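You operate a simulated robot arm through the tools that you are given. There is no shell and no other tool. Be economical: measure what you need, move in short steps, check, and stop when the job is done.

You run a simulated two-armed robot. Do the job below in one go: nothing can be reset, and whatever is moved stays where it is left.

Task
Carry the green tray with handles with both arms and set it on the top of the long trestle.

The check looks at the end state, three seconds after you hand in, the way a careful person would. Anything else that was tipped, shoved, dropped, spilled or broken makes it a failure.

Robot
Two 7-joint arms with two-finger grippers on one trunk, on a base that drives. Base frame: it is fixed to the floor where the robot stands at the start and does not move with it; the origin is under the middle of the robot, x ahead of it, y to its left, z up. Units: mm, degrees, N and s.
The left shoulder is at the start at [78, 151, 963], the right one opposite. With the tool pointing down near the work surface each hand reaches from about 320 to 800 mm from the robot's upright axis, wherever it stands, measured 20 degrees to its own side. Places, roughly: top of the long trestle [-1400, 1700, 800]. Payload 2.54 kg a hand.
The tool frame of a hand sits at the grasp point between the pads (the TCP): z along the fingers, y along the line on which they close. The tips reach 30 mm beyond it. The gripper opens to 116 mm. The gripper's body begins 95 mm behind the TCP.
Orientation is that of the tool frame in the base frame, as a unit quaternion [x, y, z, w]. With the fingers straight down and closing along the base's y, the tool's x points along the base's -x, its y along +y and its z along -z.

Tools
- The arms move only by the tool apply_moves. It takes "left_commands", "right_commands" or both (then of equal length, played together; a hand with none holds still); each is a list of rows, each a list of 6 numbers: the shift along the tool's x, y, z in mm, then the turn, a rotation vector about the tool's x, y, z in degrees. In form: [[dx, dy, dz, wx, wy, wz], ...]. A call has 1 to 20 rows; each row is the pose to reach, as a shift and turn from the pose commanded when the call began, along the tool's axes at that moment. "left_claw" and "right_claw" are, for a hand that has rows, the closure in counts, from 0 (fully open) to 255 (shut), set as the call begins (left out, the last holds). A row lasts 0.2 s, in which the tool goes at most 50 mm and 8.6 degrees; a call with a longer step from one row to the next is refused whole, and so is a gripper value outside its range. Where a pose cannot be reached the arm comes as near as it can. A force on the tool above 40 N (or 10 N above the force at the start of the call, whichever is more), or a blocked arm, ends the call early, and 0.2 s more pass. The fingers move at their own pace (about 72 mm/s each) and stop on an object; they squeeze with about 23 N. The grip force told is the motor's: it shows also when the fingers shut on nothing. Time passes only in rows, and 0.2 s behind the last, so rows that repeat a pose let the fingers close. It gives the time, the measured TCP pose, the force on the tool (base axes), the opening and the grip force at its end, in the units of the frame above (readings bear some noise), with the torque about the TCP (base axes, N m) and any sound that the robot's microphone picked up.
- Cameras (640 x 400 px; columns grow to the right, rows downward): "scene" is now at [152.4, -21.6, 1104.4]; the picture's right is [-0.23, -0.97, 0.00], its down [-0.39, 0.09, -0.92] and it looks along [0.89, -0.21, -0.40] (base axes); focal length 258 px, centre (320, 200). "left" rides on the left gripper at [69, 15, -122] in its tool frame; the picture's right is [-0.21, 0.98, 0.00], its down [-0.83, -0.18, -0.53] and it looks along [-0.52, -0.12, 0.85] (tool axes); focal length 251 px, centre (320, 200). "right" rides on the right gripper at [69, -15, -122] in its tool frame; the picture's right is [0.22, 0.98, 0.00], its down [-0.83, 0.18, -0.53] and it looks along [-0.52, 0.12, 0.85] (tool axes); focal length 251 px, centre (320, 200). There is no depth. A picture from a camera that has moved, and an enlarged one, comes with that camera's place and axes in the base frame and with its lens. The place of the scene camera against the robot may be out by one fixed shift of up to 12 mm in any direction.
- snapshot(camera): a new picture of that camera. The clock stands still meanwhile.
- raise_lower(by): slides the trunk up (or, below 0, down) by that many mm; the arms and the scene camera ride with it, the base frame stays. It gives what a move gives, with no picture.
- steer(legs): drives the robot by 1 to 6 legs, each [ahead, left, turn to the left] in mm, mm and degrees, along the robot's own axes; the way and the turn of a leg run together, so that a leg with both is an arc; at most 1500 mm and 180 degrees a leg. The arms and the cameras ride along, it lands a little off, and it stops where it bumps. It gives what a move gives.
- head_to(pan, tilt): turns the head with the scene camera to pan (to the left, within 80 degrees either way) and tilt (down, from -29 to 69), counted from straight ahead of the robot. It gives what a move gives.
- zoom(camera, box): a new picture of the part [left, top, right, bottom] of that camera's present view, enlarged. The clock stands still meanwhile.
- close_job(): hands the job in; it is judged then, once.

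Go step by step. Nothing tells you exact positions but the pictures and the camera data: compare them with the known pose of the tool, close in by small moves and look again before you grip or let go. The budget is 120 turns and 100 pictures, counting those below and the enlarged ones. Unless the task says otherwise, let go and move clear before handing in, and close with one line.

The tools are called after "Emit:" by a JSON object that holds its "op" and its "data". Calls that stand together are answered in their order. apply_moves: Moves the arms, as the interface text tells. Its arguments: {"type":"object","properties":{"left_commands":{"type":"array","items":{"type":"array","items":{"type":"number"}}},"left_claw":{"type":"number"},"right_commands":{"type":"array","items":{"type":"array","items":{"type":"number"}}},"right_claw":{"type":"number"}},"required":[]} The other tools are called the same way: raise_lower (by) slides the trunk up or down; steer (legs) drives the base; head_to (pan, tilt) turns the head that bears the scene camera; snapshot (camera) takes a picture; zoom (camera, box) takes an enlarged picture of a part of a camera's view; close_job () hands the job in.

At the start:

```text
time: 0.0
left_tool_pos: [462.0, 139.6, 996.7]
left_tool_rot: [0.0, 1.0, 0.0, 0.0]
left_contact_force: [0.0, 0.6, 0.7]
left_moment: [-0.02, -0.02, 0.0]
left_opening: 116.1
left_gripper_force: 0.0
right_tool_pos: [418.8, -238.5, 929.9]
right_tool_rot: [0.001, 1.0, 0.001, 0.0]
right_contact_force: [0.2, 0.3, -0.4]
right_moment: [-0.01, 0.01, 0.0]
right_opening: 115.9
right_gripper_force: 0.2
trunk travel left (down, up): [-200.0, 89.0]
robot x, y, heading: [-1.0, 1.0, 0.2]
head pan, tilt: [-13.5, 23.6]
```

scene: 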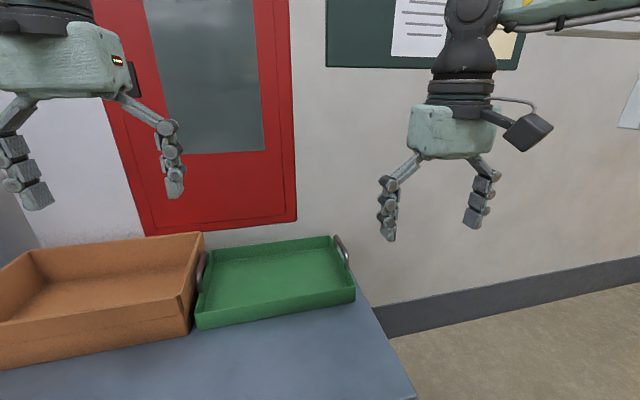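
right: 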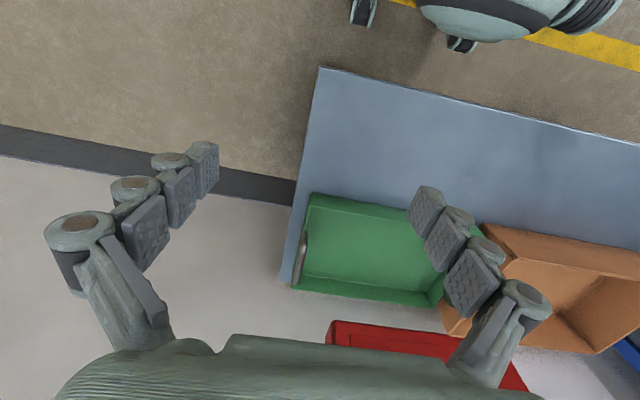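
left: 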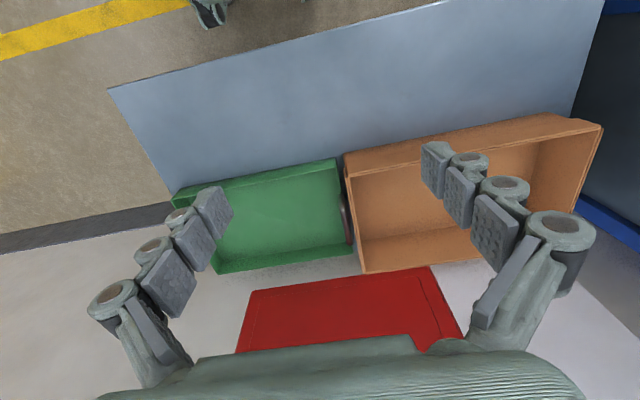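

I see a green tray on the table, its left handle close against a brown box, with the wall behind. I'll zoom in to judge the handles and triangulate.

Emit:
{"op": "zoom", "data": {"camera": "scene", "box": [170, 210, 390, 347]}}

Emit:
{"op": "zoom", "data": {"camera": "left", "box": [160, 120, 400, 270]}}

Emit:
{"op": "zoom", "data": {"camera": "right", "box": [270, 170, 510, 320]}}

```text
2.91 times, centred on (280, 278) of scene
camera zoom: at [152.4, -21.6, 1104.4], right [-0.23, -0.97, 0.0], down [-0.39, 0.09, -0.92], along [0.89, -0.21, -0.4], focal length 750 px, centre (436, -28)
```

zoom: 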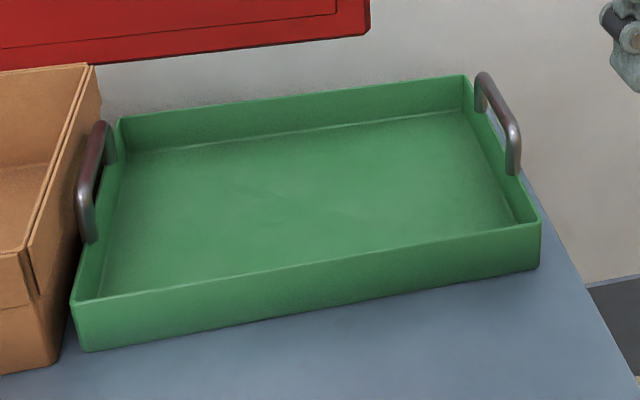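

```text
2.67 times, centred on (280, 195) of left
camera zoom: at [392.5, 153.9, 1118.5], right [0.21, 0.98, 0.0], down [0.83, -0.18, 0.53], along [0.52, -0.11, -0.85], focal length 670 px, centre (427, 213)
```

zoom: 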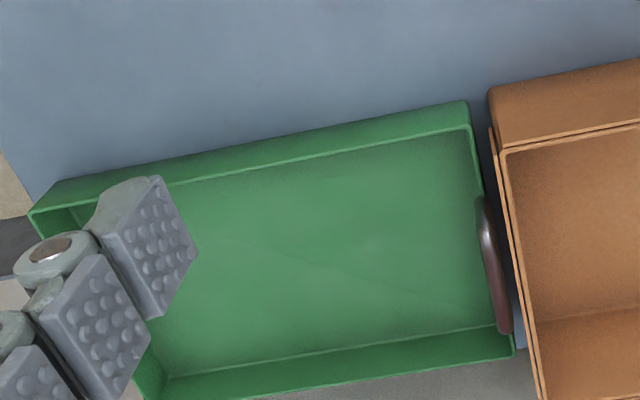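

```text
2.67 times, centred on (390, 245) of right
camera zoom: at [349.5, -253.4, 1053.7], right [-0.21, 0.98, 0.0], down [0.83, 0.18, 0.53], along [0.52, 0.11, -0.85], focal length 670 px, centre (133, 80)
```

zoom: 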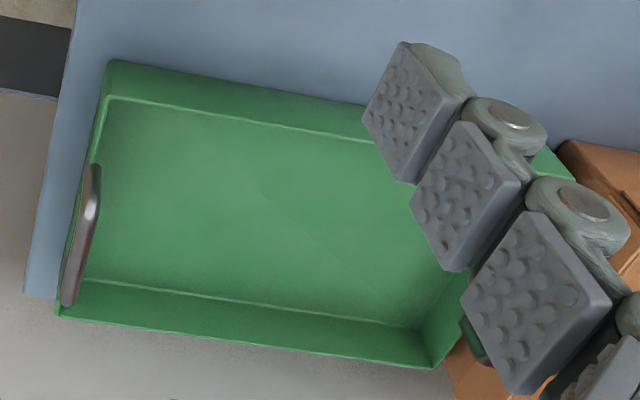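

The tray's rim is at about z=669 and the table at 624. The handles are arches at about x 664–760, top z≈713, y≈139 (left) and y≈-216 (right). The box wall is only about 15 mm outside the left handle, so I plan to grip both arches end to end, along x. First I'll look toward the trestle.

Emit:
{"op": "head_to", "data": {"pan": 80, "tilt": 20}}

Emit:
{"op": "snapshot", "data": {"camera": "scene"}}

```text
time: 1.7
left_tool_pos: [461.9, 139.0, 996.8]
left_tool_rot: [-0.001, 1.0, 0.0, -0.001]
left_contact_force: [0.6, 1.1, -0.4]
left_moment: [-0.03, 0.0, -0.03]
left_opening: 115.9
left_gripper_force: 0.1
right_tool_pos: [417.6, -238.9, 930.8]
right_tool_rot: [0.002, 1.0, 0.001, -0.001]
right_contact_force: [0.8, 0.1, -0.4]
right_moment: [-0.01, 0.0, 0.0]
right_opening: 116.1
right_gripper_force: 0.0
trunk travel left (down, up): [-200.0, 89.0]
robot x, y, heading: [0.4, -0.0, 0.1]
head pan, tilt: [80.0, 20.0]
```

```text
93 pictures are left
camera scene: at [78.7, 91.7, 1110.2], right [0.98, -0.17, 0.0], down [-0.06, -0.34, -0.94], along [0.16, 0.93, -0.34], focal length 258 px, centre (320, 200)
```

scene: 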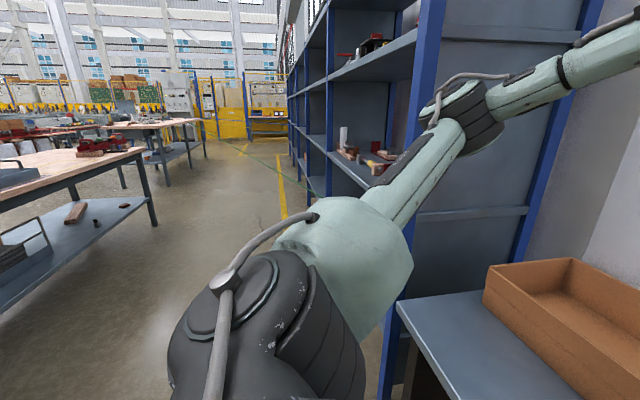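

The trestle is further round to the left. I'll back off a little, turn and look.

Emit:
{"op": "steer", "data": {"legs": [[-150, 0, 0], [0, 0, 75]]}}

Emit:
{"op": "head_to", "data": {"pan": 50, "tilt": 20}}

Emit:
{"op": "snapshot", "data": {"camera": "scene"}}

Emit:
{"op": "head_to", "data": {"pan": 0, "tilt": 25}}

Emit:
{"op": "snapshot", "data": {"camera": "scene"}}

```text
time: 6.4
left_tool_pos: [-164.7, 481.4, 995.9]
left_tool_rot: [-0.605, 0.796, 0.0, -0.001]
left_contact_force: [-0.1, -0.1, 0.2]
left_moment: [0.01, 0.01, -0.03]
left_opening: 116.2
left_gripper_force: 0.0
right_tool_pos: [188.0, 338.5, 932.4]
right_tool_rot: [-0.605, 0.796, 0.0, 0.0]
right_contact_force: [-1.1, -0.1, -0.3]
right_moment: [0.01, -0.01, 0.01]
right_opening: 115.9
right_gripper_force: 0.0
trunk travel left (down, up): [-200.0, 89.0]
robot x, y, heading: [-154.9, 0.3, 74.4]
head pan, tilt: [80.0, 20.0]
```

```text
time: 7.3
left_tool_pos: [-164.7, 481.7, 996.3]
left_tool_rot: [-0.605, 0.797, 0.0, 0.0]
left_contact_force: [0.6, 0.9, 0.4]
left_moment: [0.0, -0.05, 0.02]
left_opening: 115.7
left_gripper_force: 0.0
right_tool_pos: [188.1, 339.1, 930.4]
right_tool_rot: [-0.604, 0.797, 0.0, 0.0]
right_contact_force: [0.2, 1.0, 0.0]
right_moment: [0.02, 0.0, 0.0]
right_opening: 116.0
right_gripper_force: 0.0
trunk travel left (down, up): [-200.0, 89.0]
robot x, y, heading: [-153.2, -3.1, 74.2]
head pan, tilt: [50.0, 20.0]
```

```text
92 pictures are left
camera scene: at [-194.0, 142.3, 1110.2], right [0.82, 0.57, 0.0], down [0.19, -0.28, -0.94], along [-0.53, 0.77, -0.34], focal length 258 px, centre (320, 200)
```

scene: 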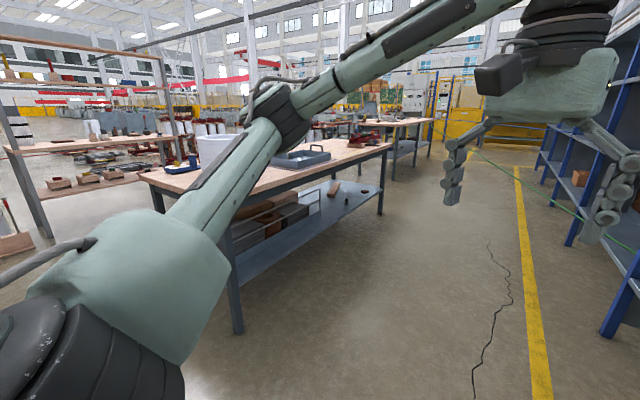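

```text
time: 8.5
left_tool_pos: [-163.8, 481.2, 996.7]
left_tool_rot: [-0.605, 0.796, 0.001, 0.001]
left_contact_force: [0.0, -0.4, -0.9]
left_moment: [0.0, -0.03, 0.0]
left_opening: 116.1
left_gripper_force: 0.1
right_tool_pos: [187.9, 339.9, 931.4]
right_tool_rot: [-0.604, 0.797, 0.0, -0.001]
right_contact_force: [-0.1, -0.2, 0.2]
right_moment: [0.02, -0.04, -0.02]
right_opening: 115.8
right_gripper_force: 0.1
trunk travel left (down, up): [-200.0, 89.0]
robot x, y, heading: [-155.6, 0.2, 74.6]
head pan, tilt: [0.0, 25.0]
```

```text
91 pictures are left
camera scene: at [-116.6, 154.3, 1102.1], right [0.96, -0.27, 0.0], down [-0.11, -0.41, -0.91], along [0.24, 0.87, -0.42], focal length 258 px, centre (320, 200)
```

scene: 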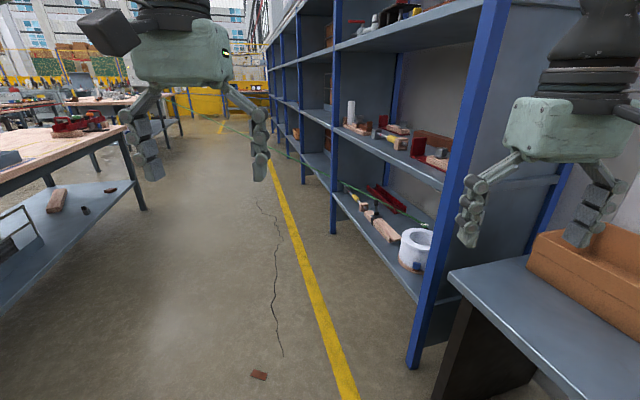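

The bench ahead-left, with a wooden top and a few objects on it, is the long trestle. I'll turn toward it for a clearer view.

Emit:
{"op": "steer", "data": {"legs": [[0, 0, 60]]}}

Emit:
{"op": "head_to", "data": {"pan": 0, "tilt": 15}}

Emit:
{"op": "snapshot", "data": {"camera": "scene"}}

```text
time: 11.6
left_tool_pos: [-575.2, 235.1, 995.9]
left_tool_rot: [0.92, -0.391, 0.0, 0.0]
left_contact_force: [-0.5, -0.1, -0.9]
left_moment: [0.03, -0.01, 0.05]
left_opening: 115.9
left_gripper_force: 0.0
right_tool_pos: [-272.9, 467.3, 930.7]
right_tool_rot: [0.92, -0.391, 0.0, 0.001]
right_contact_force: [0.2, -0.1, 0.4]
right_moment: [-0.02, 0.03, 0.05]
right_opening: 115.8
right_gripper_force: 0.1
trunk travel left (down, up): [-200.0, 89.0]
robot x, y, heading: [-150.8, 0.7, 134.0]
head pan, tilt: [0.0, 25.0]
```

```text
time: 12.3
left_tool_pos: [-574.0, 237.2, 996.3]
left_tool_rot: [0.921, -0.39, 0.0, 0.0]
left_contact_force: [0.3, -0.4, -0.1]
left_moment: [0.0, -0.02, 0.01]
left_opening: 116.2
left_gripper_force: 0.1
right_tool_pos: [-272.5, 467.1, 930.3]
right_tool_rot: [0.92, -0.392, 0.0, 0.0]
right_contact_force: [-0.1, -0.1, -0.1]
right_moment: [-0.01, -0.02, -0.01]
right_opening: 116.2
right_gripper_force: 0.1
trunk travel left (down, up): [-200.0, 89.0]
robot x, y, heading: [-150.7, 0.1, 134.0]
head pan, tilt: [0.0, 15.0]
```

```text
90 pictures are left
camera scene: at [-271.5, 116.3, 1118.3], right [0.72, 0.69, 0.0], down [0.18, -0.19, -0.97], along [-0.67, 0.7, -0.26], focal length 258 px, centre (320, 200)
```

scene: 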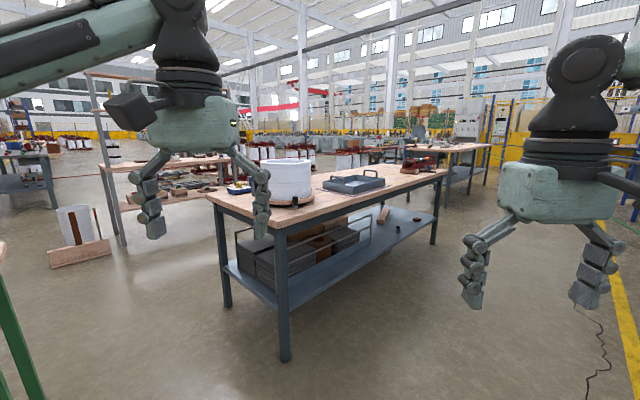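

The bench spans roughly x -1650..-950 and y 640..2420, with free room at about y 1650–2150. A small brown object lies on the aisle floor, so I'll locate it.

Emit:
{"op": "head_to", "data": {"pan": -45, "tilt": 30}}

Emit:
{"op": "snapshot", "data": {"camera": "scene"}}

```text
time: 13.4
left_tool_pos: [-573.6, 235.8, 996.7]
left_tool_rot: [0.921, -0.39, 0.0, 0.0]
left_contact_force: [0.5, 0.8, -0.2]
left_moment: [0.01, 0.02, 0.0]
left_opening: 116.2
left_gripper_force: 0.0
right_tool_pos: [-272.7, 467.8, 930.8]
right_tool_rot: [0.92, -0.392, 0.0, 0.0]
right_contact_force: [-0.1, 0.5, 0.0]
right_moment: [0.03, -0.01, 0.02]
right_opening: 115.8
right_gripper_force: 0.1
trunk travel left (down, up): [-200.0, 89.0]
robot x, y, heading: [-152.4, 2.2, 133.7]
head pan, tilt: [-45.0, 30.0]
```

```text
89 pictures are left
camera scene: at [-205.0, 139.4, 1094.2], right [1.0, -0.02, 0.0], down [-0.01, -0.5, -0.87], along [0.02, 0.87, -0.5], focal length 258 px, centre (320, 200)
```

scene: 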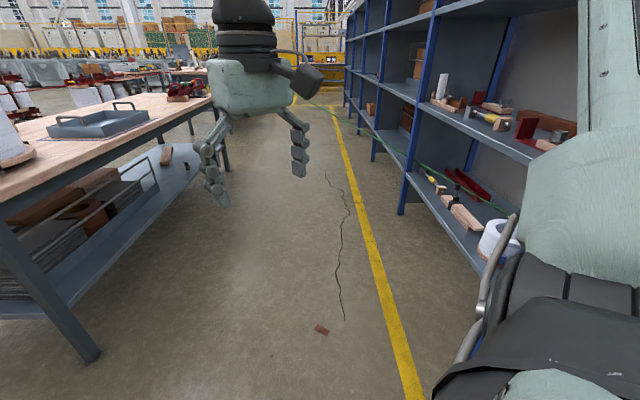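

The floor block is at about (-182, 864). There's also a green line that may be a cable, so I'll zoom in on it.

Emit:
{"op": "zoom", "data": {"camera": "scene", "box": [270, 60, 530, 222]}}

Emit:
{"op": "zoom", "data": {"camera": "scene", "box": [0, 60, 240, 210]}}

```text
2.46 times, centred on (400, 141) of scene
camera zoom: at [-205.0, 139.4, 1094.2], right [1.0, -0.02, 0.0], down [-0.01, -0.5, -0.87], along [0.02, 0.87, -0.5], focal length 634 px, centre (123, 345)
```

zoom: 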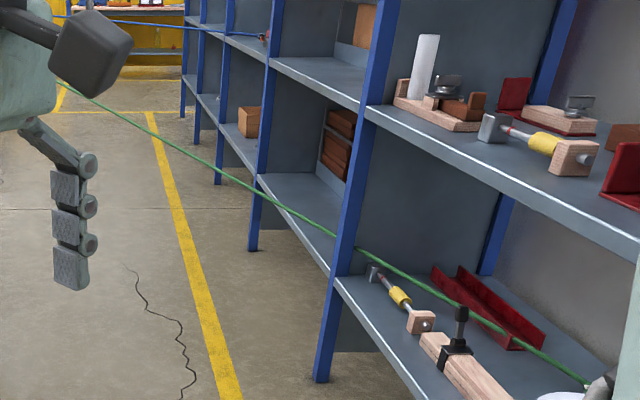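

```text
2.67 times, centred on (120, 135) of scene
camera zoom: at [-205.0, 139.4, 1094.2], right [1.0, -0.02, 0.0], down [-0.01, -0.5, -0.87], along [0.02, 0.87, -0.5], focal length 687 px, centre (853, 373)
```

zoom: 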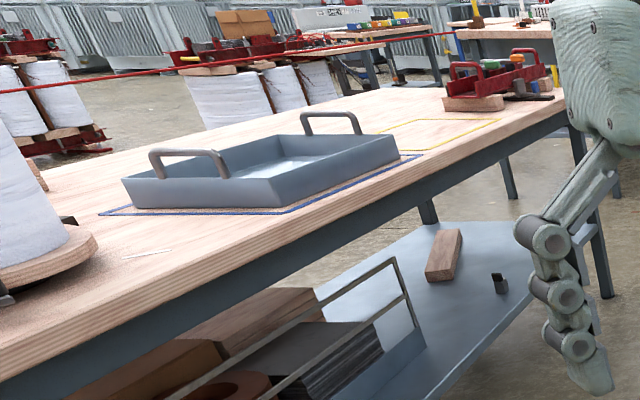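

A green string spans the aisle from the shelf, and the bench has an empty yellow-marked spot beyond the blue tray. I'll scout closer, keeping clear of the floor block and the string.

Emit:
{"op": "steer", "data": {"legs": [[0, 0, -44], [0, 390, 0], [700, 0, 0]]}}

Emit:
{"op": "head_to", "data": {"pan": 0, "tilt": 15}}

Emit:
{"op": "snapshot", "data": {"camera": "scene"}}

Emit:
{"op": "head_to", "data": {"pan": 45, "tilt": 25}}

Emit:
{"op": "snapshot", "data": {"camera": "scene"}}

```text
time: 23.3
left_tool_pos: [-694.8, 1154.9, 997.4]
left_tool_rot: [0.71, -0.704, 0.0, 0.0]
left_contact_force: [-0.3, 0.3, 0.4]
left_moment: [-0.03, 0.06, -0.01]
left_opening: 116.1
left_gripper_force: 0.0
right_tool_pos: [-316.4, 1117.5, 931.7]
right_tool_rot: [0.71, -0.704, 0.0, 0.0]
right_contact_force: [0.2, 0.7, 0.4]
right_moment: [0.0, 0.0, 0.0]
right_opening: 115.7
right_gripper_force: 0.1
trunk travel left (down, up): [-200.0, 89.0]
robot x, y, heading: [-550.6, 696.5, 90.1]
head pan, tilt: [-45.0, 30.0]
```

```text
time: 24.4
left_tool_pos: [-694.0, 1156.1, 995.8]
left_tool_rot: [0.711, -0.703, 0.0, 0.0]
left_contact_force: [-0.2, 0.7, 0.8]
left_moment: [-0.01, 0.04, -0.02]
left_opening: 116.1
left_gripper_force: 0.1
right_tool_pos: [-316.4, 1116.5, 931.0]
right_tool_rot: [0.71, -0.704, 0.0, 0.0]
right_contact_force: [0.4, 0.2, 0.0]
right_moment: [-0.03, -0.02, -0.01]
right_opening: 116.0
right_gripper_force: 0.1
trunk travel left (down, up): [-200.0, 89.0]
robot x, y, heading: [-554.4, 695.1, 90.5]
head pan, tilt: [0.0, 15.0]
```

```text
86 pictures are left
camera scene: at [-558.3, 857.9, 1118.3], right [1.0, 0.01, 0.0], down [0.0, -0.26, -0.97], along [-0.01, 0.97, -0.26], focal length 258 px, centre (320, 200)
```

scene: 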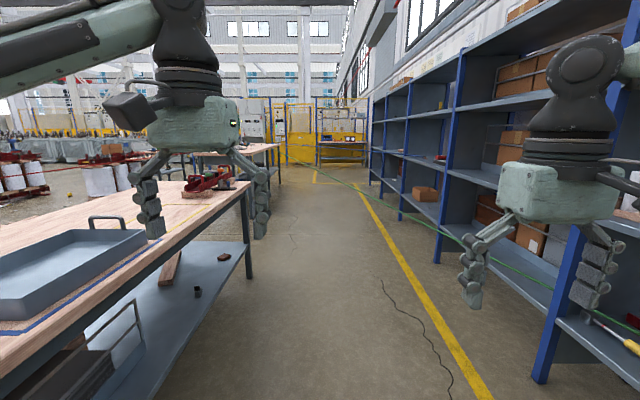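

```text
time: 25.5
left_tool_pos: [-694.0, 1155.9, 996.2]
left_tool_rot: [0.711, -0.703, 0.0, -0.001]
left_contact_force: [-0.2, 0.3, -0.8]
left_moment: [0.03, -0.01, 0.01]
left_opening: 115.9
left_gripper_force: 0.0
right_tool_pos: [-315.8, 1117.3, 930.9]
right_tool_rot: [0.71, -0.704, -0.001, 0.0]
right_contact_force: [-0.7, 0.1, 0.8]
right_moment: [-0.05, 0.05, -0.01]
right_opening: 115.7
right_gripper_force: 0.1
trunk travel left (down, up): [-200.0, 89.0]
robot x, y, heading: [-550.2, 694.7, 90.7]
head pan, tilt: [45.0, 25.0]
```

```text
85 pictures are left
camera scene: at [-623.2, 829.1, 1102.1], right [0.7, 0.71, 0.0], down [0.3, -0.3, -0.91], along [-0.65, 0.64, -0.42], focal length 258 px, centre (320, 200)
```

scene: 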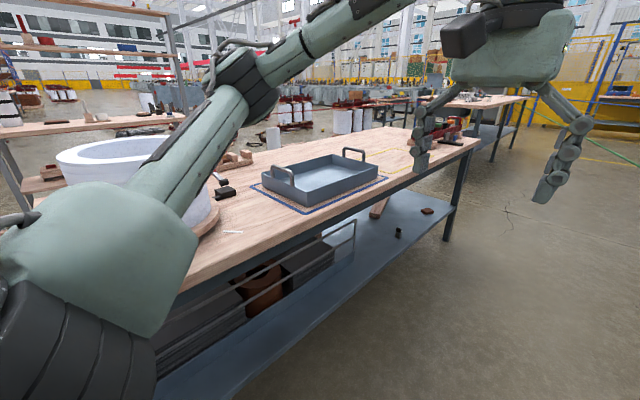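

The yellow spot is clear. I want a better look at where the green string runs.

Emit:
{"op": "head_to", "data": {"pan": -15, "tilt": 15}}

Emit:
{"op": "zoom", "data": {"camera": "scene", "box": [120, 110, 440, 310]}}

Emit:
{"op": "head_to", "data": {"pan": -55, "tilt": 25}}

Emit:
{"op": "snapshot", "data": {"camera": "scene"}}

```text
time: 26.8
left_tool_pos: [-692.8, 1157.6, 996.0]
left_tool_rot: [0.711, -0.703, 0.0, -0.001]
left_contact_force: [-0.3, -0.5, -0.3]
left_moment: [-0.01, -0.01, -0.03]
left_opening: 116.1
left_gripper_force: 0.2
right_tool_pos: [-316.2, 1117.3, 930.9]
right_tool_rot: [0.71, -0.704, 0.001, 0.0]
right_contact_force: [-0.8, 0.6, 0.7]
right_moment: [-0.03, -0.01, 0.0]
right_opening: 115.8
right_gripper_force: 0.1
trunk travel left (down, up): [-200.0, 89.0]
robot x, y, heading: [-552.4, 698.3, 90.5]
head pan, tilt: [-15.0, 15.0]
```

```text
2.00 times, centred on (280, 210) of scene
camera zoom: at [-534.2, 855.0, 1118.3], right [0.97, -0.25, 0.0], down [-0.06, -0.25, -0.97], along [0.24, 0.94, -0.26], focal length 515 px, centre (400, 180)
```

zoom: 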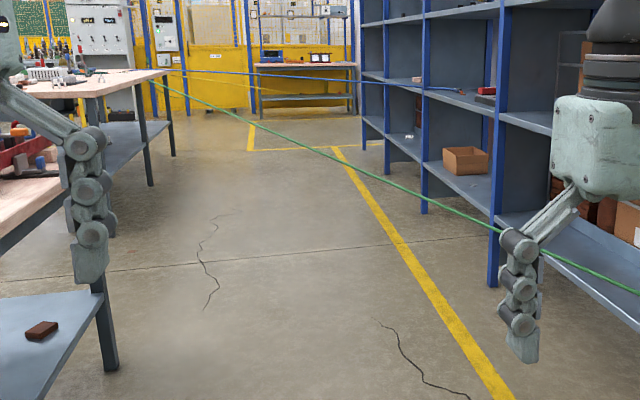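

```text
time: 27.9
left_tool_pos: [-694.9, 1156.1, 995.8]
left_tool_rot: [0.711, -0.703, 0.0, 0.0]
left_contact_force: [-0.9, 0.0, 0.0]
left_moment: [0.0, 0.01, -0.01]
left_opening: 116.2
left_gripper_force: 0.1
right_tool_pos: [-316.3, 1116.7, 931.6]
right_tool_rot: [0.71, -0.704, 0.0, 0.0]
right_contact_force: [0.2, 0.8, 0.1]
right_moment: [-0.01, 0.01, 0.03]
right_opening: 116.0
right_gripper_force: 0.0
trunk travel left (down, up): [-200.0, 89.0]
robot x, y, heading: [-550.2, 696.8, 90.2]
head pan, tilt: [-55.0, 25.0]
```

```text
83 pictures are left
camera scene: at [-482.6, 818.1, 1102.1], right [0.58, -0.81, 0.0], down [-0.34, -0.25, -0.91], along [0.74, 0.53, -0.42], focal length 258 px, centre (320, 200)
```

scene: 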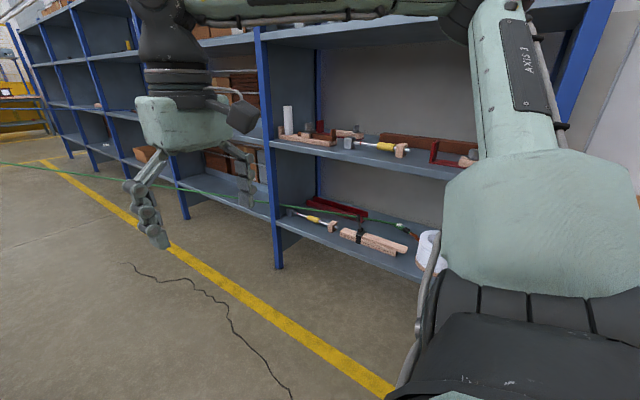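

The string runs from the shelf at (695, 1129, 420) to the far bench at about (-1400, 5440), well clear of my working spot near (-450, 1770). I'll return to the tray, centred on y≈-38.

Emit:
{"op": "steer", "data": {"legs": [[-697, 0, 0], [0, -400, 0], [0, 0, -90], [150, -38, 0]]}}

Emit:
{"op": "head_to", "data": {"pan": 0, "tilt": 35}}

```text
time: 40.6
left_tool_pos: [466.4, 146.9, 996.8]
left_tool_rot: [-0.032, 1.0, 0.0, 0.0]
left_contact_force: [1.1, -0.3, 0.2]
left_moment: [-0.02, 0.02, 0.01]
left_opening: 116.1
left_gripper_force: 0.0
right_tool_pos: [445.8, -233.3, 931.1]
right_tool_rot: [-0.031, 1.0, 0.0, 0.0]
right_contact_force: [-0.7, -0.2, 0.4]
right_moment: [0.01, -0.01, 0.01]
right_opening: 116.4
right_gripper_force: 0.2
trunk travel left (down, up): [-200.0, 89.0]
robot x, y, heading: [12.7, -18.9, 3.3]
head pan, tilt: [-55.0, 25.0]
```

```text
time: 41.8
left_tool_pos: [465.5, 146.7, 996.8]
left_tool_rot: [-0.031, 1.0, 0.0, 0.0]
left_contact_force: [-1.0, 1.1, 0.3]
left_moment: [0.0, 0.0, -0.02]
left_opening: 115.9
left_gripper_force: 0.0
right_tool_pos: [446.6, -233.0, 930.2]
right_tool_rot: [-0.031, 1.0, 0.0, -0.001]
right_contact_force: [0.0, 0.5, 0.1]
right_moment: [-0.02, 0.04, 0.0]
right_opening: 116.1
right_gripper_force: 0.1
trunk travel left (down, up): [-200.0, 89.0]
robot x, y, heading: [15.8, -18.9, 3.4]
head pan, tilt: [0.0, 35.0]
```

Emit:
{"op": "steer", "data": {"legs": [[0, -20, -3.4]]}}

Emit:
{"op": "apply_moves", "data": {"left_commands": [[0, 0, 0, 0, 0, -8], [0, 0, 0, 0, 0, -16], [0, 0, 0, 0, 0, -24], [0, 0, 0, 0, 0, -32], [0, 0, 0, 0, 0, -40], [0, 0, 0, 0, 0, -48], [0, 0, 0, 0, 0, -56], [0, 0, 0, 0, 0, -64], [0, 0, 0, 0, 0, -72], [0, 0, 0, 0, 0, -80], [0, 0, 0, 0, 0, -88], [0, 0, 0, 0, 0, -90]], "right_commands": [[0, 0, 0, 0, 0, 8], [0, 0, 0, 0, 0, 16], [0, 0, 0, 0, 0, 24], [0, 0, 0, 0, 0, 32], [0, 0, 0, 0, 0, 40], [0, 0, 0, 0, 0, 48], [0, 0, 0, 0, 0, 56], [0, 0, 0, 0, 0, 64], [0, 0, 0, 0, 0, 72], [0, 0, 0, 0, 0, 80], [0, 0, 0, 0, 0, 88], [0, 0, 0, 0, 0, 90]]}}

Emit:
{"op": "snapshot", "data": {"camera": "scene"}}

```text
time: 42.7
left_tool_pos: [475.1, 99.5, 996.6]
left_tool_rot: [-0.002, 1.0, 0.0, 0.0]
left_contact_force: [0.1, -0.7, 0.2]
left_moment: [-0.02, 0.03, 0.01]
left_opening: 116.0
left_gripper_force: 0.0
right_tool_pos: [431.2, -278.0, 931.0]
right_tool_rot: [-0.001, 1.0, 0.0, 0.0]
right_contact_force: [-0.1, -0.9, 0.0]
right_moment: [0.04, -0.01, -0.04]
right_opening: 115.8
right_gripper_force: 0.1
trunk travel left (down, up): [-200.0, 89.0]
robot x, y, heading: [12.9, -39.2, -0.1]
head pan, tilt: [0.0, 35.0]
```

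```text
time: 45.3
left_tool_pos: [474.6, 99.9, 996.5]
left_tool_rot: [0.709, -0.705, 0.0, 0.0]
left_contact_force: [0.2, -0.1, -0.8]
left_moment: [-0.01, 0.0, 0.03]
left_opening: 116.1
left_gripper_force: 0.0
right_tool_pos: [432.6, -277.3, 930.0]
right_tool_rot: [0.707, 0.707, 0.0, 0.0]
right_contact_force: [0.4, -0.4, -1.5]
right_moment: [0.03, -0.02, 0.04]
right_opening: 116.0
right_gripper_force: 0.1
trunk travel left (down, up): [-200.0, 89.0]
robot x, y, heading: [12.9, -35.2, 0.1]
head pan, tilt: [0.0, 35.0]
```

```text
82 pictures are left
camera scene: at [164.6, -39.4, 1086.4], right [0.0, -1.0, 0.0], down [-0.57, 0.0, -0.82], along [0.82, 0.0, -0.57], focal length 258 px, centre (320, 200)
```

scene: 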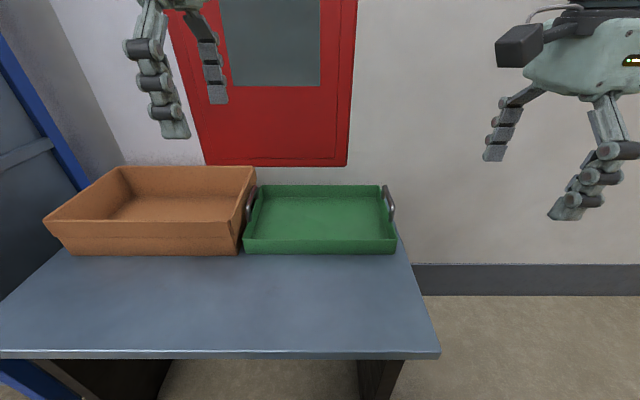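

Both hands are now turned to close along x. I'll move them above the handles.

Emit:
{"op": "apply_moves", "data": {"left_commands": [[-5, -30, 18, 0, 0, 0], [-10, -60, 36, 0, 0, 0], [-15, -90, 54, 0, 0, 0], [-20, -120, 72, 0, 0, 0], [-25, -150, 90, 0, 0, 0], [-30, -180, 108, 0, 0, 0], [-35, -210, 126, 0, 0, 0], [-39, -237, 146, 0, 0, 0], [-39, -237, 146, 0, 0, 0]], "right_commands": [[8, 35, 10, 0, 0, 0], [16, 70, 20, 0, 0, 0], [24, 105, 30, 0, 0, 0], [32, 140, 40, 0, 0, 0], [40, 175, 50, 0, 0, 0], [48, 210, 60, 0, 0, 0], [56, 245, 70, 0, 0, 0], [61, 279, 80, 0, 0, 0], [61, 279, 80, 0, 0, 0]], "left_claw": 0, "right_claw": 0}}

Emit:
{"op": "snapshot", "data": {"camera": "scene"}}

Emit:
{"op": "snapshot", "data": {"camera": "left"}}

Emit:
{"op": "snapshot", "data": {"camera": "right"}}

```text
time: 47.3
left_tool_pos: [709.7, 139.0, 850.8]
left_tool_rot: [0.708, -0.706, 0.0, 0.0]
left_contact_force: [0.8, 0.5, 0.2]
left_moment: [0.01, -0.02, 0.01]
left_opening: 116.1
left_gripper_force: 0.2
right_tool_pos: [659.4, -244.8, 851.8]
right_tool_rot: [0.707, 0.707, 0.001, 0.001]
right_contact_force: [0.2, -0.3, 0.5]
right_moment: [-0.02, -0.01, 0.0]
right_opening: 116.0
right_gripper_force: 0.0
right hand out of reach, approached as far as the arm can: row 7, 8, 9
trunk travel left (down, up): [-200.0, 89.0]
robot x, y, heading: [18.0, -41.0, 0.4]
head pan, tilt: [0.0, 35.0]
```

```text
81 pictures are left
camera scene: at [164.6, -39.4, 1086.4], right [0.0, -1.0, 0.0], down [-0.57, 0.0, -0.82], along [0.82, 0.0, -0.57], focal length 258 px, centre (320, 200)
```

scene: 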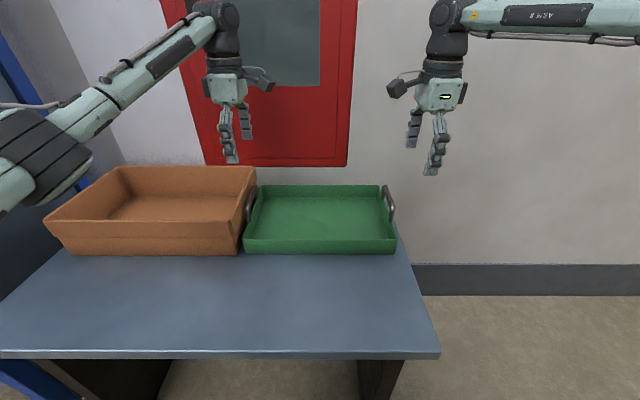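

```text
80 pictures are left
camera left: at [694.8, 70.4, 973.0], right [-0.98, 0.21, 0.0], down [0.18, 0.83, 0.53], along [0.11, 0.52, -0.85], focal length 251 px, centre (320, 200)
```

left: 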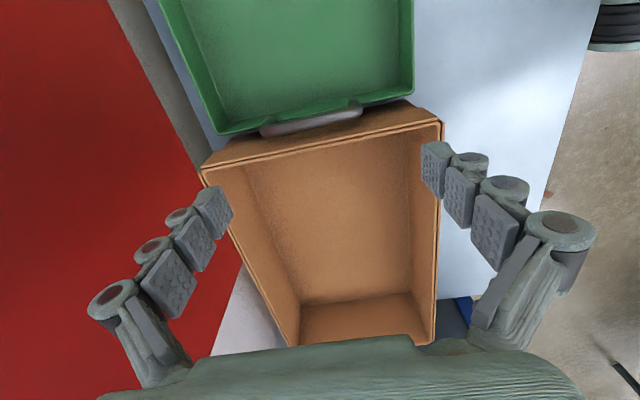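

```text
79 pictures are left
camera right: at [644.4, -175.9, 974.9], right [0.98, 0.22, 0.0], down [0.18, -0.83, 0.53], along [0.12, -0.52, -0.85], focal length 251 px, centre (320, 200)
```

right: 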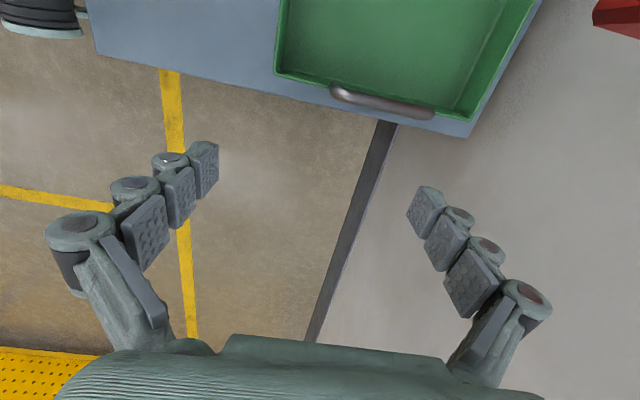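

The right arm stopped short. I'll retry from there in small steps, since its posture may have settled differently.

Emit:
{"op": "apply_moves", "data": {"right_commands": [[10, 0, 0, 0, 0, 0], [20, 0, 0, 0, 0, 0], [30, 0, 0, 0, 0, 0], [30, 15, 0, 0, 0, 0], [30, 30, 0, 0, 0, 0], [30, 45, 0, 0, 0, 0], [30, 53, 0, 0, 0, 0], [30, 53, 0, 0, 0, 0]]}}

```text
time: 49.1
left_tool_pos: [709.6, 138.9, 851.4]
left_tool_rot: [0.708, -0.706, 0.0, 0.001]
left_contact_force: [0.9, -0.1, -0.2]
left_moment: [-0.01, -0.02, 0.01]
left_opening: 116.2
left_gripper_force: 0.1
right_tool_pos: [660.7, -247.8, 849.6]
right_tool_rot: [0.706, 0.709, 0.001, 0.001]
right_contact_force: [0.1, 0.4, 0.4]
right_moment: [-0.03, 0.01, 0.02]
right_opening: 116.0
right_gripper_force: 0.0
right hand out of reach, approached as far as the arm can: row 1, 2, 3, 4, 5, 6, 7, 8
trunk travel left (down, up): [-200.0, 89.0]
robot x, y, heading: [13.9, -39.2, 0.2]
head pan, tilt: [0.0, 35.0]
```

Emit:
{"op": "apply_moves", "data": {"right_commands": [[0, 0, 30, 0, 0, 0], [0, 0, 60, 0, 0, 0], [0, 0, 90, 0, 0, 0], [15, 15, 90, 0, 0, 0], [30, 30, 90, 0, 0, 0], [30, 45, 90, 0, 0, 0], [30, 52, 90, 0, 0, 0], [30, 52, 90, 0, 0, 0]]}}

```text
time: 50.9
left_tool_pos: [709.0, 139.2, 851.6]
left_tool_rot: [0.708, -0.706, -0.001, 0.0]
left_contact_force: [1.1, 0.1, -0.3]
left_moment: [0.01, 0.01, 0.0]
left_opening: 116.1
left_gripper_force: 0.2
right_tool_pos: [654.1, -250.1, 771.3]
right_tool_rot: [0.706, 0.708, 0.001, 0.001]
right_contact_force: [-0.8, -0.2, -0.6]
right_moment: [0.01, 0.0, -0.04]
right_opening: 115.8
right_gripper_force: 0.2
right hand out of reach, approached as far as the arm can: row 2, 3, 4, 5, 6, 7, 8
trunk travel left (down, up): [-200.0, 89.0]
robot x, y, heading: [13.6, -41.1, 0.0]
head pan, tilt: [0.0, 35.0]
```

Lowering the hand didn't change that, so it's likely a wrist or elbow limit in this orientation. I'll pull the right hand back and turn it 180° about its axis, because the grip is symmetric.

Emit:
{"op": "apply_moves", "data": {"right_commands": [[0, 0, -40, 0, 0, 0], [0, 0, -80, 0, 0, 0], [0, -40, -80, 0, 0, 0], [0, -80, -80, 0, 0, 0], [0, -120, -80, 0, 0, 0], [0, -160, -80, 0, 0, 0], [0, -200, -80, 0, 0, 0], [0, -200, -80, 0, 0, -8], [0, -200, -80, 0, 0, -16], [0, -200, -80, 0, 0, -24], [0, -200, -80, 0, 0, -32], [0, -200, -80, 0, 0, -40], [0, -200, -80, 0, 0, -48], [0, -200, -80, 0, 0, -56], [0, -200, -80, 0, 0, -64], [0, -200, -80, 0, 0, -72], [0, -200, -80, 0, 0, -80], [0, -200, -80, 0, 0, -88], [0, -200, -80, 0, 0, -90]]}}

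Emit:
{"op": "apply_moves", "data": {"right_commands": [[0, 0, 0, 0, 0, -8], [0, 0, 0, 0, 0, -16], [0, 0, 0, 0, 0, -24], [0, 0, 0, 0, 0, -32], [0, 0, 0, 0, 0, -40], [0, 0, 0, 0, 0, -48], [0, 0, 0, 0, 0, -56], [0, 0, 0, 0, 0, -64], [0, 0, 0, 0, 0, -72], [0, 0, 0, 0, 0, -80], [0, 0, 0, 0, 0, -88], [0, 0, 0, 0, 0, -90]]}}

```text
time: 54.9
left_tool_pos: [709.2, 139.2, 851.8]
left_tool_rot: [0.708, -0.706, 0.0, 0.0]
left_contact_force: [-0.6, 0.1, -0.2]
left_moment: [0.03, 0.02, 0.0]
left_opening: 115.9
left_gripper_force: 0.0
right_tool_pos: [453.7, -250.9, 852.7]
right_tool_rot: [-0.001, 1.0, 0.0, 0.0]
right_contact_force: [0.3, -0.6, -0.5]
right_moment: [0.02, -0.01, -0.01]
right_opening: 115.8
right_gripper_force: 0.0
trunk travel left (down, up): [-200.0, 89.0]
robot x, y, heading: [11.7, -40.8, -0.1]
head pan, tilt: [0.0, 35.0]
```

```text
time: 57.5
left_tool_pos: [710.5, 139.9, 851.3]
left_tool_rot: [0.708, -0.706, 0.0, 0.0]
left_contact_force: [-0.7, 0.3, -0.7]
left_moment: [-0.03, 0.01, -0.01]
left_opening: 116.1
left_gripper_force: 0.2
right_tool_pos: [326.8, -139.0, 840.3]
right_tool_rot: [-0.699, 0.715, -0.008, 0.001]
right_contact_force: [0.0, 0.5, 0.2]
right_moment: [0.04, -0.01, 0.02]
right_opening: 116.3
right_gripper_force: 0.0
right hand out of reach, approached as far as the arm can: row 7, 8, 9, 10, 11, 12
trunk travel left (down, up): [-200.0, 89.0]
robot x, y, heading: [16.4, -40.6, 0.1]
head pan, tilt: [0.0, 35.0]
```

This orientation is worse. The right side has free space, so I'll grip the right handle across the bar with the hand's default orientation, while the left hand grips end to end.

Emit:
{"op": "apply_moves", "data": {"right_commands": [[0, 0, 0, 0, 0, 8], [0, 0, 0, 0, 0, 16], [0, 0, 0, 0, 0, 24], [0, 0, 0, 0, 0, 32], [0, 0, 0, 0, 0, 40], [0, 0, 0, 0, 0, 48], [0, 0, 0, 0, 0, 56], [0, 0, 0, 0, 0, 64], [0, 0, 0, 0, 0, 72], [0, 0, 0, 0, 0, 80], [0, 0, 0, 0, 0, 88], [0, 0, 0, 0, 0, 90], [0, 0, 0, 0, 0, 90]]}}

```text
time: 60.3
left_tool_pos: [710.1, 139.4, 851.4]
left_tool_rot: [0.709, -0.706, 0.0, 0.0]
left_contact_force: [0.7, 0.2, 0.3]
left_moment: [0.01, -0.02, 0.0]
left_opening: 116.1
left_gripper_force: 0.0
right_tool_pos: [325.6, -137.1, 839.5]
right_tool_rot: [0.0, 1.0, -0.001, 0.0]
right_contact_force: [0.0, -1.3, 0.1]
right_moment: [0.0, 0.0, -0.02]
right_opening: 116.2
right_gripper_force: 0.1
trunk travel left (down, up): [-200.0, 89.0]
robot x, y, heading: [13.7, -41.1, 0.0]
head pan, tilt: [0.0, 35.0]
```

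Emit:
{"op": "apply_moves", "data": {"right_commands": [[-43, -9, -1, 0, 0, 0], [-86, -18, -2, 0, 0, 0], [-129, -27, -3, 0, 0, 0], [-172, -36, -5, 0, 0, 0], [-215, -45, -6, 0, 0, 0], [-258, -54, -8, 0, 0, 0], [-301, -63, -9, 0, 0, 0], [-344, -72, -10, 0, 0, 0], [-386, -79, -10, 0, 0, 0], [-386, -79, -10, 0, 0, 0]]}}

Emit:
{"op": "snapshot", "data": {"camera": "scene"}}

Emit:
{"op": "snapshot", "data": {"camera": "right"}}

```text
time: 62.5
left_tool_pos: [710.0, 138.9, 850.9]
left_tool_rot: [0.708, -0.706, 0.0, 0.0]
left_contact_force: [0.2, 0.0, -0.3]
left_moment: [0.01, -0.02, 0.02]
left_opening: 116.1
left_gripper_force: 0.1
right_tool_pos: [660.1, -245.1, 850.4]
right_tool_rot: [-0.001, 1.0, 0.002, 0.001]
right_contact_force: [0.3, -0.1, 0.0]
right_moment: [0.02, 0.01, 0.0]
right_opening: 116.0
right_gripper_force: 0.0
right hand out of reach, approached as far as the arm can: row 8, 9, 10
trunk travel left (down, up): [-200.0, 89.0]
robot x, y, heading: [12.1, -41.6, 0.2]
head pan, tilt: [0.0, 35.0]
```

```text
78 pictures are left
camera scene: at [164.6, -39.4, 1086.4], right [0.0, -1.0, 0.0], down [-0.57, 0.0, -0.82], along [0.82, 0.0, -0.57], focal length 258 px, centre (320, 200)
```

scene: 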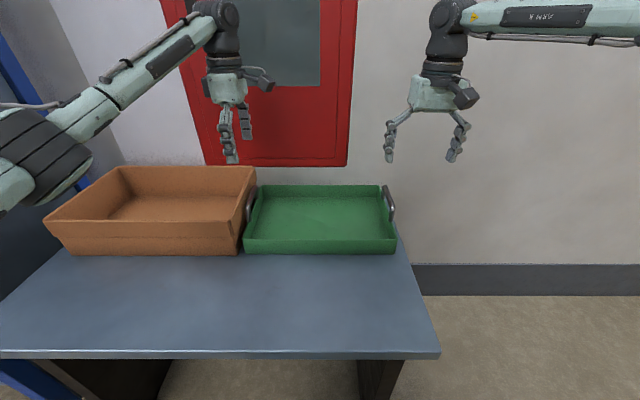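

```text
77 pictures are left
camera right: at [591.0, -260.6, 972.6], right [-0.22, 0.98, 0.0], down [0.82, 0.18, 0.54], along [0.52, 0.12, -0.84], focal length 251 px, centre (320, 200)
```

right: 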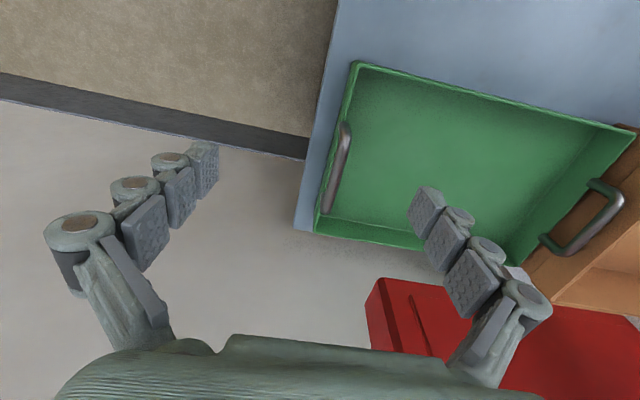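

The right arm's limit is its posture. Tilting the right hand's fingers forward along the bar shortens the reach it needs, so I'll try 25°.

Emit:
{"op": "apply_moves", "data": {"right_commands": [[0, 0, 0, 0, -8, 0], [0, 0, 0, 0, -16, 0], [0, 0, 0, 0, -25, 0]]}}

```text
refused: row 3 steps farther than a row can; nothing moved
```

Emit:
{"op": "apply_moves", "data": {"right_commands": [[0, 0, 0, 0, -8, 0], [0, 0, 0, 0, -16, 0], [0, 0, 0, 0, -24, 0], [-17, 9, 0, 0, -24, 0], [-34, 18, 0, 0, -24, 0], [-52, 29, 0, 0, -24, 0], [-52, 29, 0, 0, -24, 0]]}}

```text
time: 64.1
left_tool_pos: [709.4, 139.5, 850.7]
left_tool_rot: [0.709, -0.706, 0.0, -0.001]
left_contact_force: [0.1, -0.1, 0.0]
left_moment: [-0.01, 0.04, 0.0]
left_opening: 115.9
left_gripper_force: 0.1
right_tool_pos: [711.7, -219.3, 847.6]
right_tool_rot: [-0.001, 0.978, 0.0, 0.208]
right_contact_force: [0.6, 0.0, 0.8]
right_moment: [-0.02, 0.0, 0.0]
right_opening: 116.0
right_gripper_force: 0.1
trunk travel left (down, up): [-200.0, 89.0]
robot x, y, heading: [13.1, -40.7, 0.2]
head pan, tilt: [0.0, 35.0]
```

That worked. I'll zoom both wrist views to fix the handle positions.

Emit:
{"op": "zoom", "data": {"camera": "left", "box": [220, 60, 420, 185]}}

Emit:
{"op": "snapshot", "data": {"camera": "right"}}

Emit:
{"op": "zoom", "data": {"camera": "scene", "box": [230, 160, 430, 285]}}

```text
3.20 times, centred on (320, 122) of left
camera zoom: at [694.6, 70.2, 973.2], right [-0.98, 0.21, 0.0], down [0.18, 0.83, 0.53], along [0.11, 0.52, -0.85], focal length 805 px, centre (320, 448)
```

zoom: 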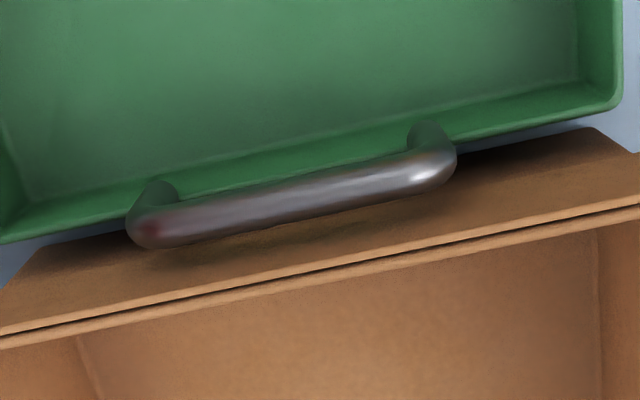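

```text
75 pictures are left
camera right: at [599.3, -233.9, 932.9], right [-0.2, 0.98, -0.09], down [0.54, 0.18, 0.82], along [0.82, 0.12, -0.56], focal length 251 px, centre (320, 200)
```

right: 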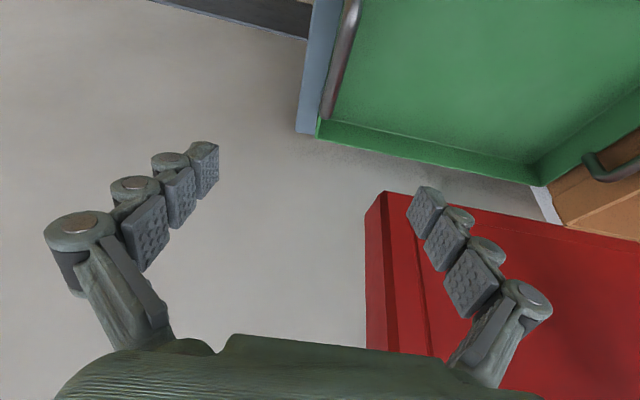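

```text
3.20 times, centred on (330, 222) of scene
camera zoom: at [164.6, -39.4, 1086.4], right [0.0, -1.0, 0.0], down [-0.57, 0.0, -0.82], along [0.82, 0.0, -0.57], focal length 825 px, centre (288, 128)
```

zoom: 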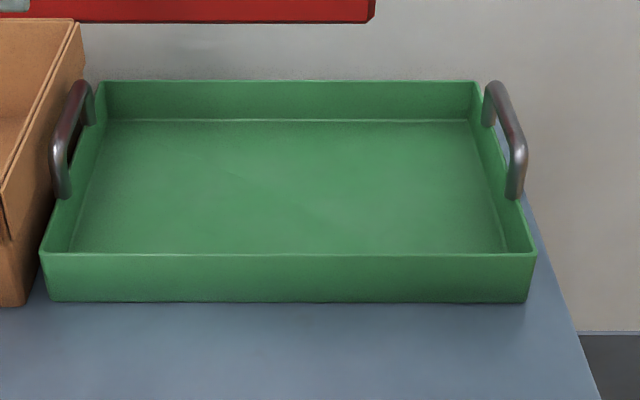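

The bar is about 105 mm long, centred near x≈717, y≈137, top z≈717, so it fits the 116 mm opening with about 5 mm to spare each side. I'll centre the left hand over it and lower it to just above.

Emit:
{"op": "apply_moves", "data": {"left_commands": [[1, -4, 30, 0, 0, 0], [2, -7, 60, 0, 0, 0], [2, -7, 84, 0, 0, 0], [2, -7, 84, 0, 0, 0]]}}

Emit:
{"op": "snapshot", "data": {"camera": "left"}}

Emit:
{"op": "zoom", "data": {"camera": "scene", "box": [190, 110, 310, 185]}}

```text
time: 65.1
left_tool_pos: [716.9, 136.9, 768.3]
left_tool_rot: [0.708, -0.706, 0.0, -0.001]
left_contact_force: [-0.5, 0.7, 0.4]
left_moment: [0.0, 0.01, 0.01]
left_opening: 115.8
left_gripper_force: 0.1
right_tool_pos: [711.3, -219.1, 848.5]
right_tool_rot: [-0.001, 0.978, 0.0, 0.208]
right_contact_force: [0.7, -0.6, -0.6]
right_moment: [0.02, 0.01, 0.0]
right_opening: 116.1
right_gripper_force: 0.1
trunk travel left (down, up): [-200.0, 89.0]
robot x, y, heading: [16.1, -42.2, 0.1]
head pan, tilt: [0.0, 35.0]
```

```text
73 pictures are left
camera left: at [701.6, 66.5, 889.7], right [-0.98, 0.21, 0.0], down [0.18, 0.83, 0.53], along [0.11, 0.52, -0.85], focal length 251 px, centre (320, 200)
```

left: 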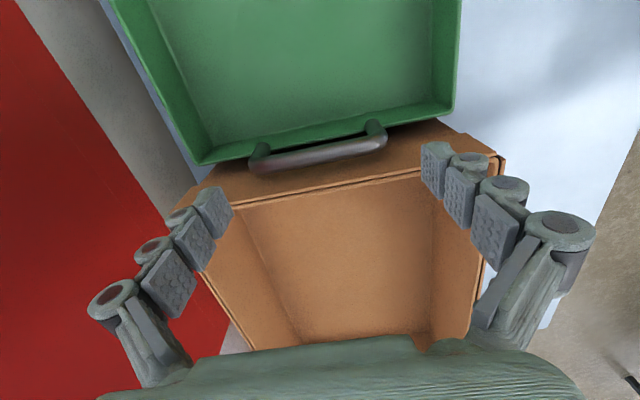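

```text
5.33 times, centred on (250, 148) of scene
camera zoom: at [164.6, -39.4, 1086.4], right [0.0, -1.0, 0.0], down [-0.57, 0.0, -0.82], along [0.82, 0.0, -0.57], focal length 1374 px, centre (693, 480)
```

zoom: 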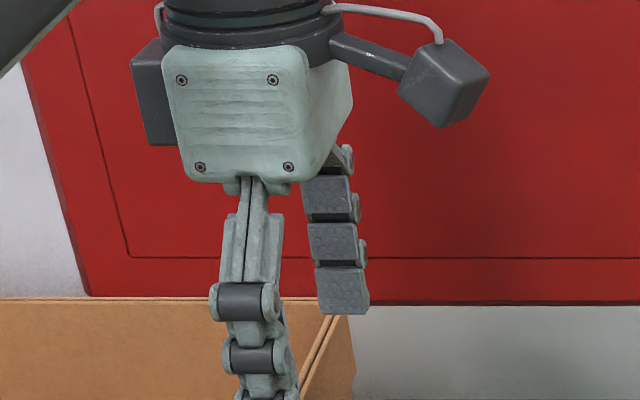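

Emit:
{"op": "zoom", "data": {"camera": "left", "box": [180, 90, 460, 265]}}

```text
2.29 times, centred on (320, 178) of left
camera zoom: at [701.6, 66.5, 889.7], right [-0.98, 0.21, 0.0], down [0.18, 0.83, 0.53], along [0.11, 0.52, -0.85], focal length 575 px, centre (320, 251)
```

zoom: 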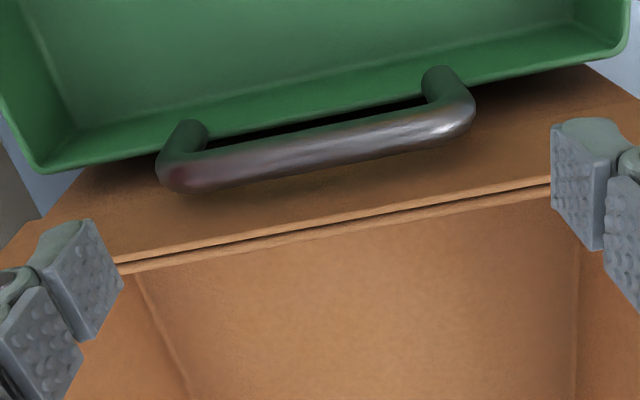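

The left hand is centred to within about 1 mm. I'll lower it gently past the bar top and check.

Emit:
{"op": "apply_moves", "data": {"left_commands": [[0, -1, 10, 0, 0, 0], [0, -1, 20, 0, 0, 0], [0, -1, 28, 0, 0, 0], [0, -1, 28, 0, 0, 0]]}}

Emit:
{"op": "zoom", "data": {"camera": "left", "box": [160, 90, 480, 290]}}

```text
time: 66.1
left_tool_pos: [720.1, 136.6, 738.6]
left_tool_rot: [0.708, -0.706, 0.0, 0.0]
left_contact_force: [-0.3, -0.2, -0.7]
left_moment: [0.0, -0.02, 0.01]
left_opening: 115.8
left_gripper_force: 0.1
right_tool_pos: [712.2, -217.9, 848.8]
right_tool_rot: [-0.001, 0.978, 0.0, 0.208]
right_contact_force: [0.0, -0.1, 0.3]
right_moment: [0.0, 0.0, 0.02]
right_opening: 116.1
right_gripper_force: 0.1
trunk travel left (down, up): [-200.0, 89.0]
robot x, y, heading: [15.1, -40.8, 0.1]
head pan, tilt: [0.0, 35.0]
```

```text
2.00 times, centred on (320, 190) of left
camera zoom: at [705.5, 67.5, 860.7], right [-0.98, 0.21, 0.0], down [0.18, 0.83, 0.53], along [0.11, 0.52, -0.85], focal length 503 px, centre (320, 220)
```

zoom: 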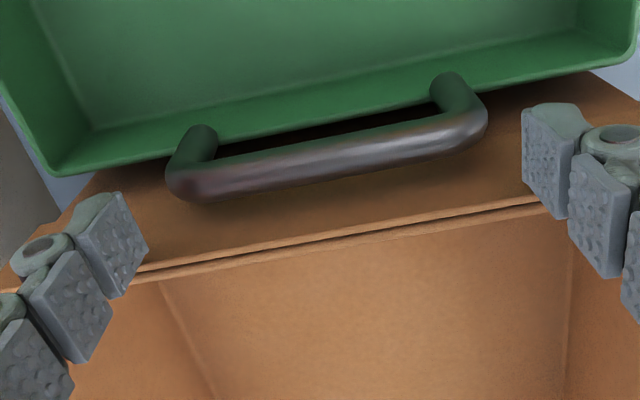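

Emit:
{"op": "apply_moves", "data": {"left_commands": [[1, 2, 0, 0, 0, 0], [1, 2, 6, 0, 0, 0], [1, 2, 12, 0, 0, 0], [1, 2, 12, 0, 0, 0]]}}

Emit:
{"op": "zoom", "data": {"camera": "left", "box": [160, 90, 480, 290]}}

```text
time: 67.1
left_tool_pos: [717.9, 136.0, 726.7]
left_tool_rot: [0.708, -0.706, 0.0, 0.001]
left_contact_force: [0.3, 0.2, 0.4]
left_moment: [0.0, 0.01, -0.03]
left_opening: 115.9
left_gripper_force: 0.0
right_tool_pos: [711.0, -219.0, 849.0]
right_tool_rot: [-0.001, 0.978, 0.0, 0.208]
right_contact_force: [0.3, -0.1, -1.3]
right_moment: [-0.03, 0.0, -0.02]
right_opening: 116.1
right_gripper_force: 0.1
trunk travel left (down, up): [-200.0, 89.0]
robot x, y, heading: [14.3, -37.8, 0.1]
head pan, tilt: [0.0, 35.0]
```

```text
2.00 times, centred on (320, 190) of left
camera zoom: at [703.2, 67.0, 849.0], right [-0.98, 0.21, 0.0], down [0.18, 0.83, 0.53], along [0.11, 0.52, -0.85], focal length 503 px, centre (320, 220)
```

zoom: 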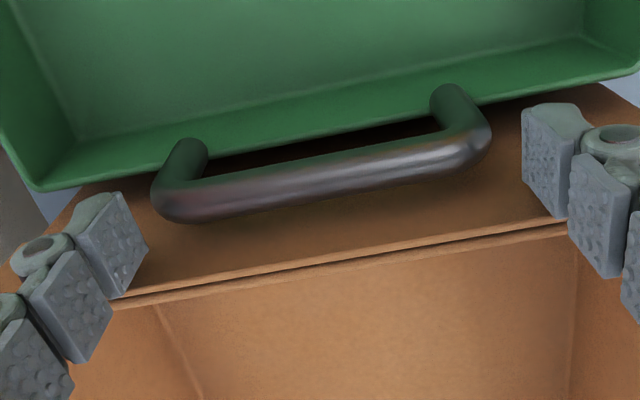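

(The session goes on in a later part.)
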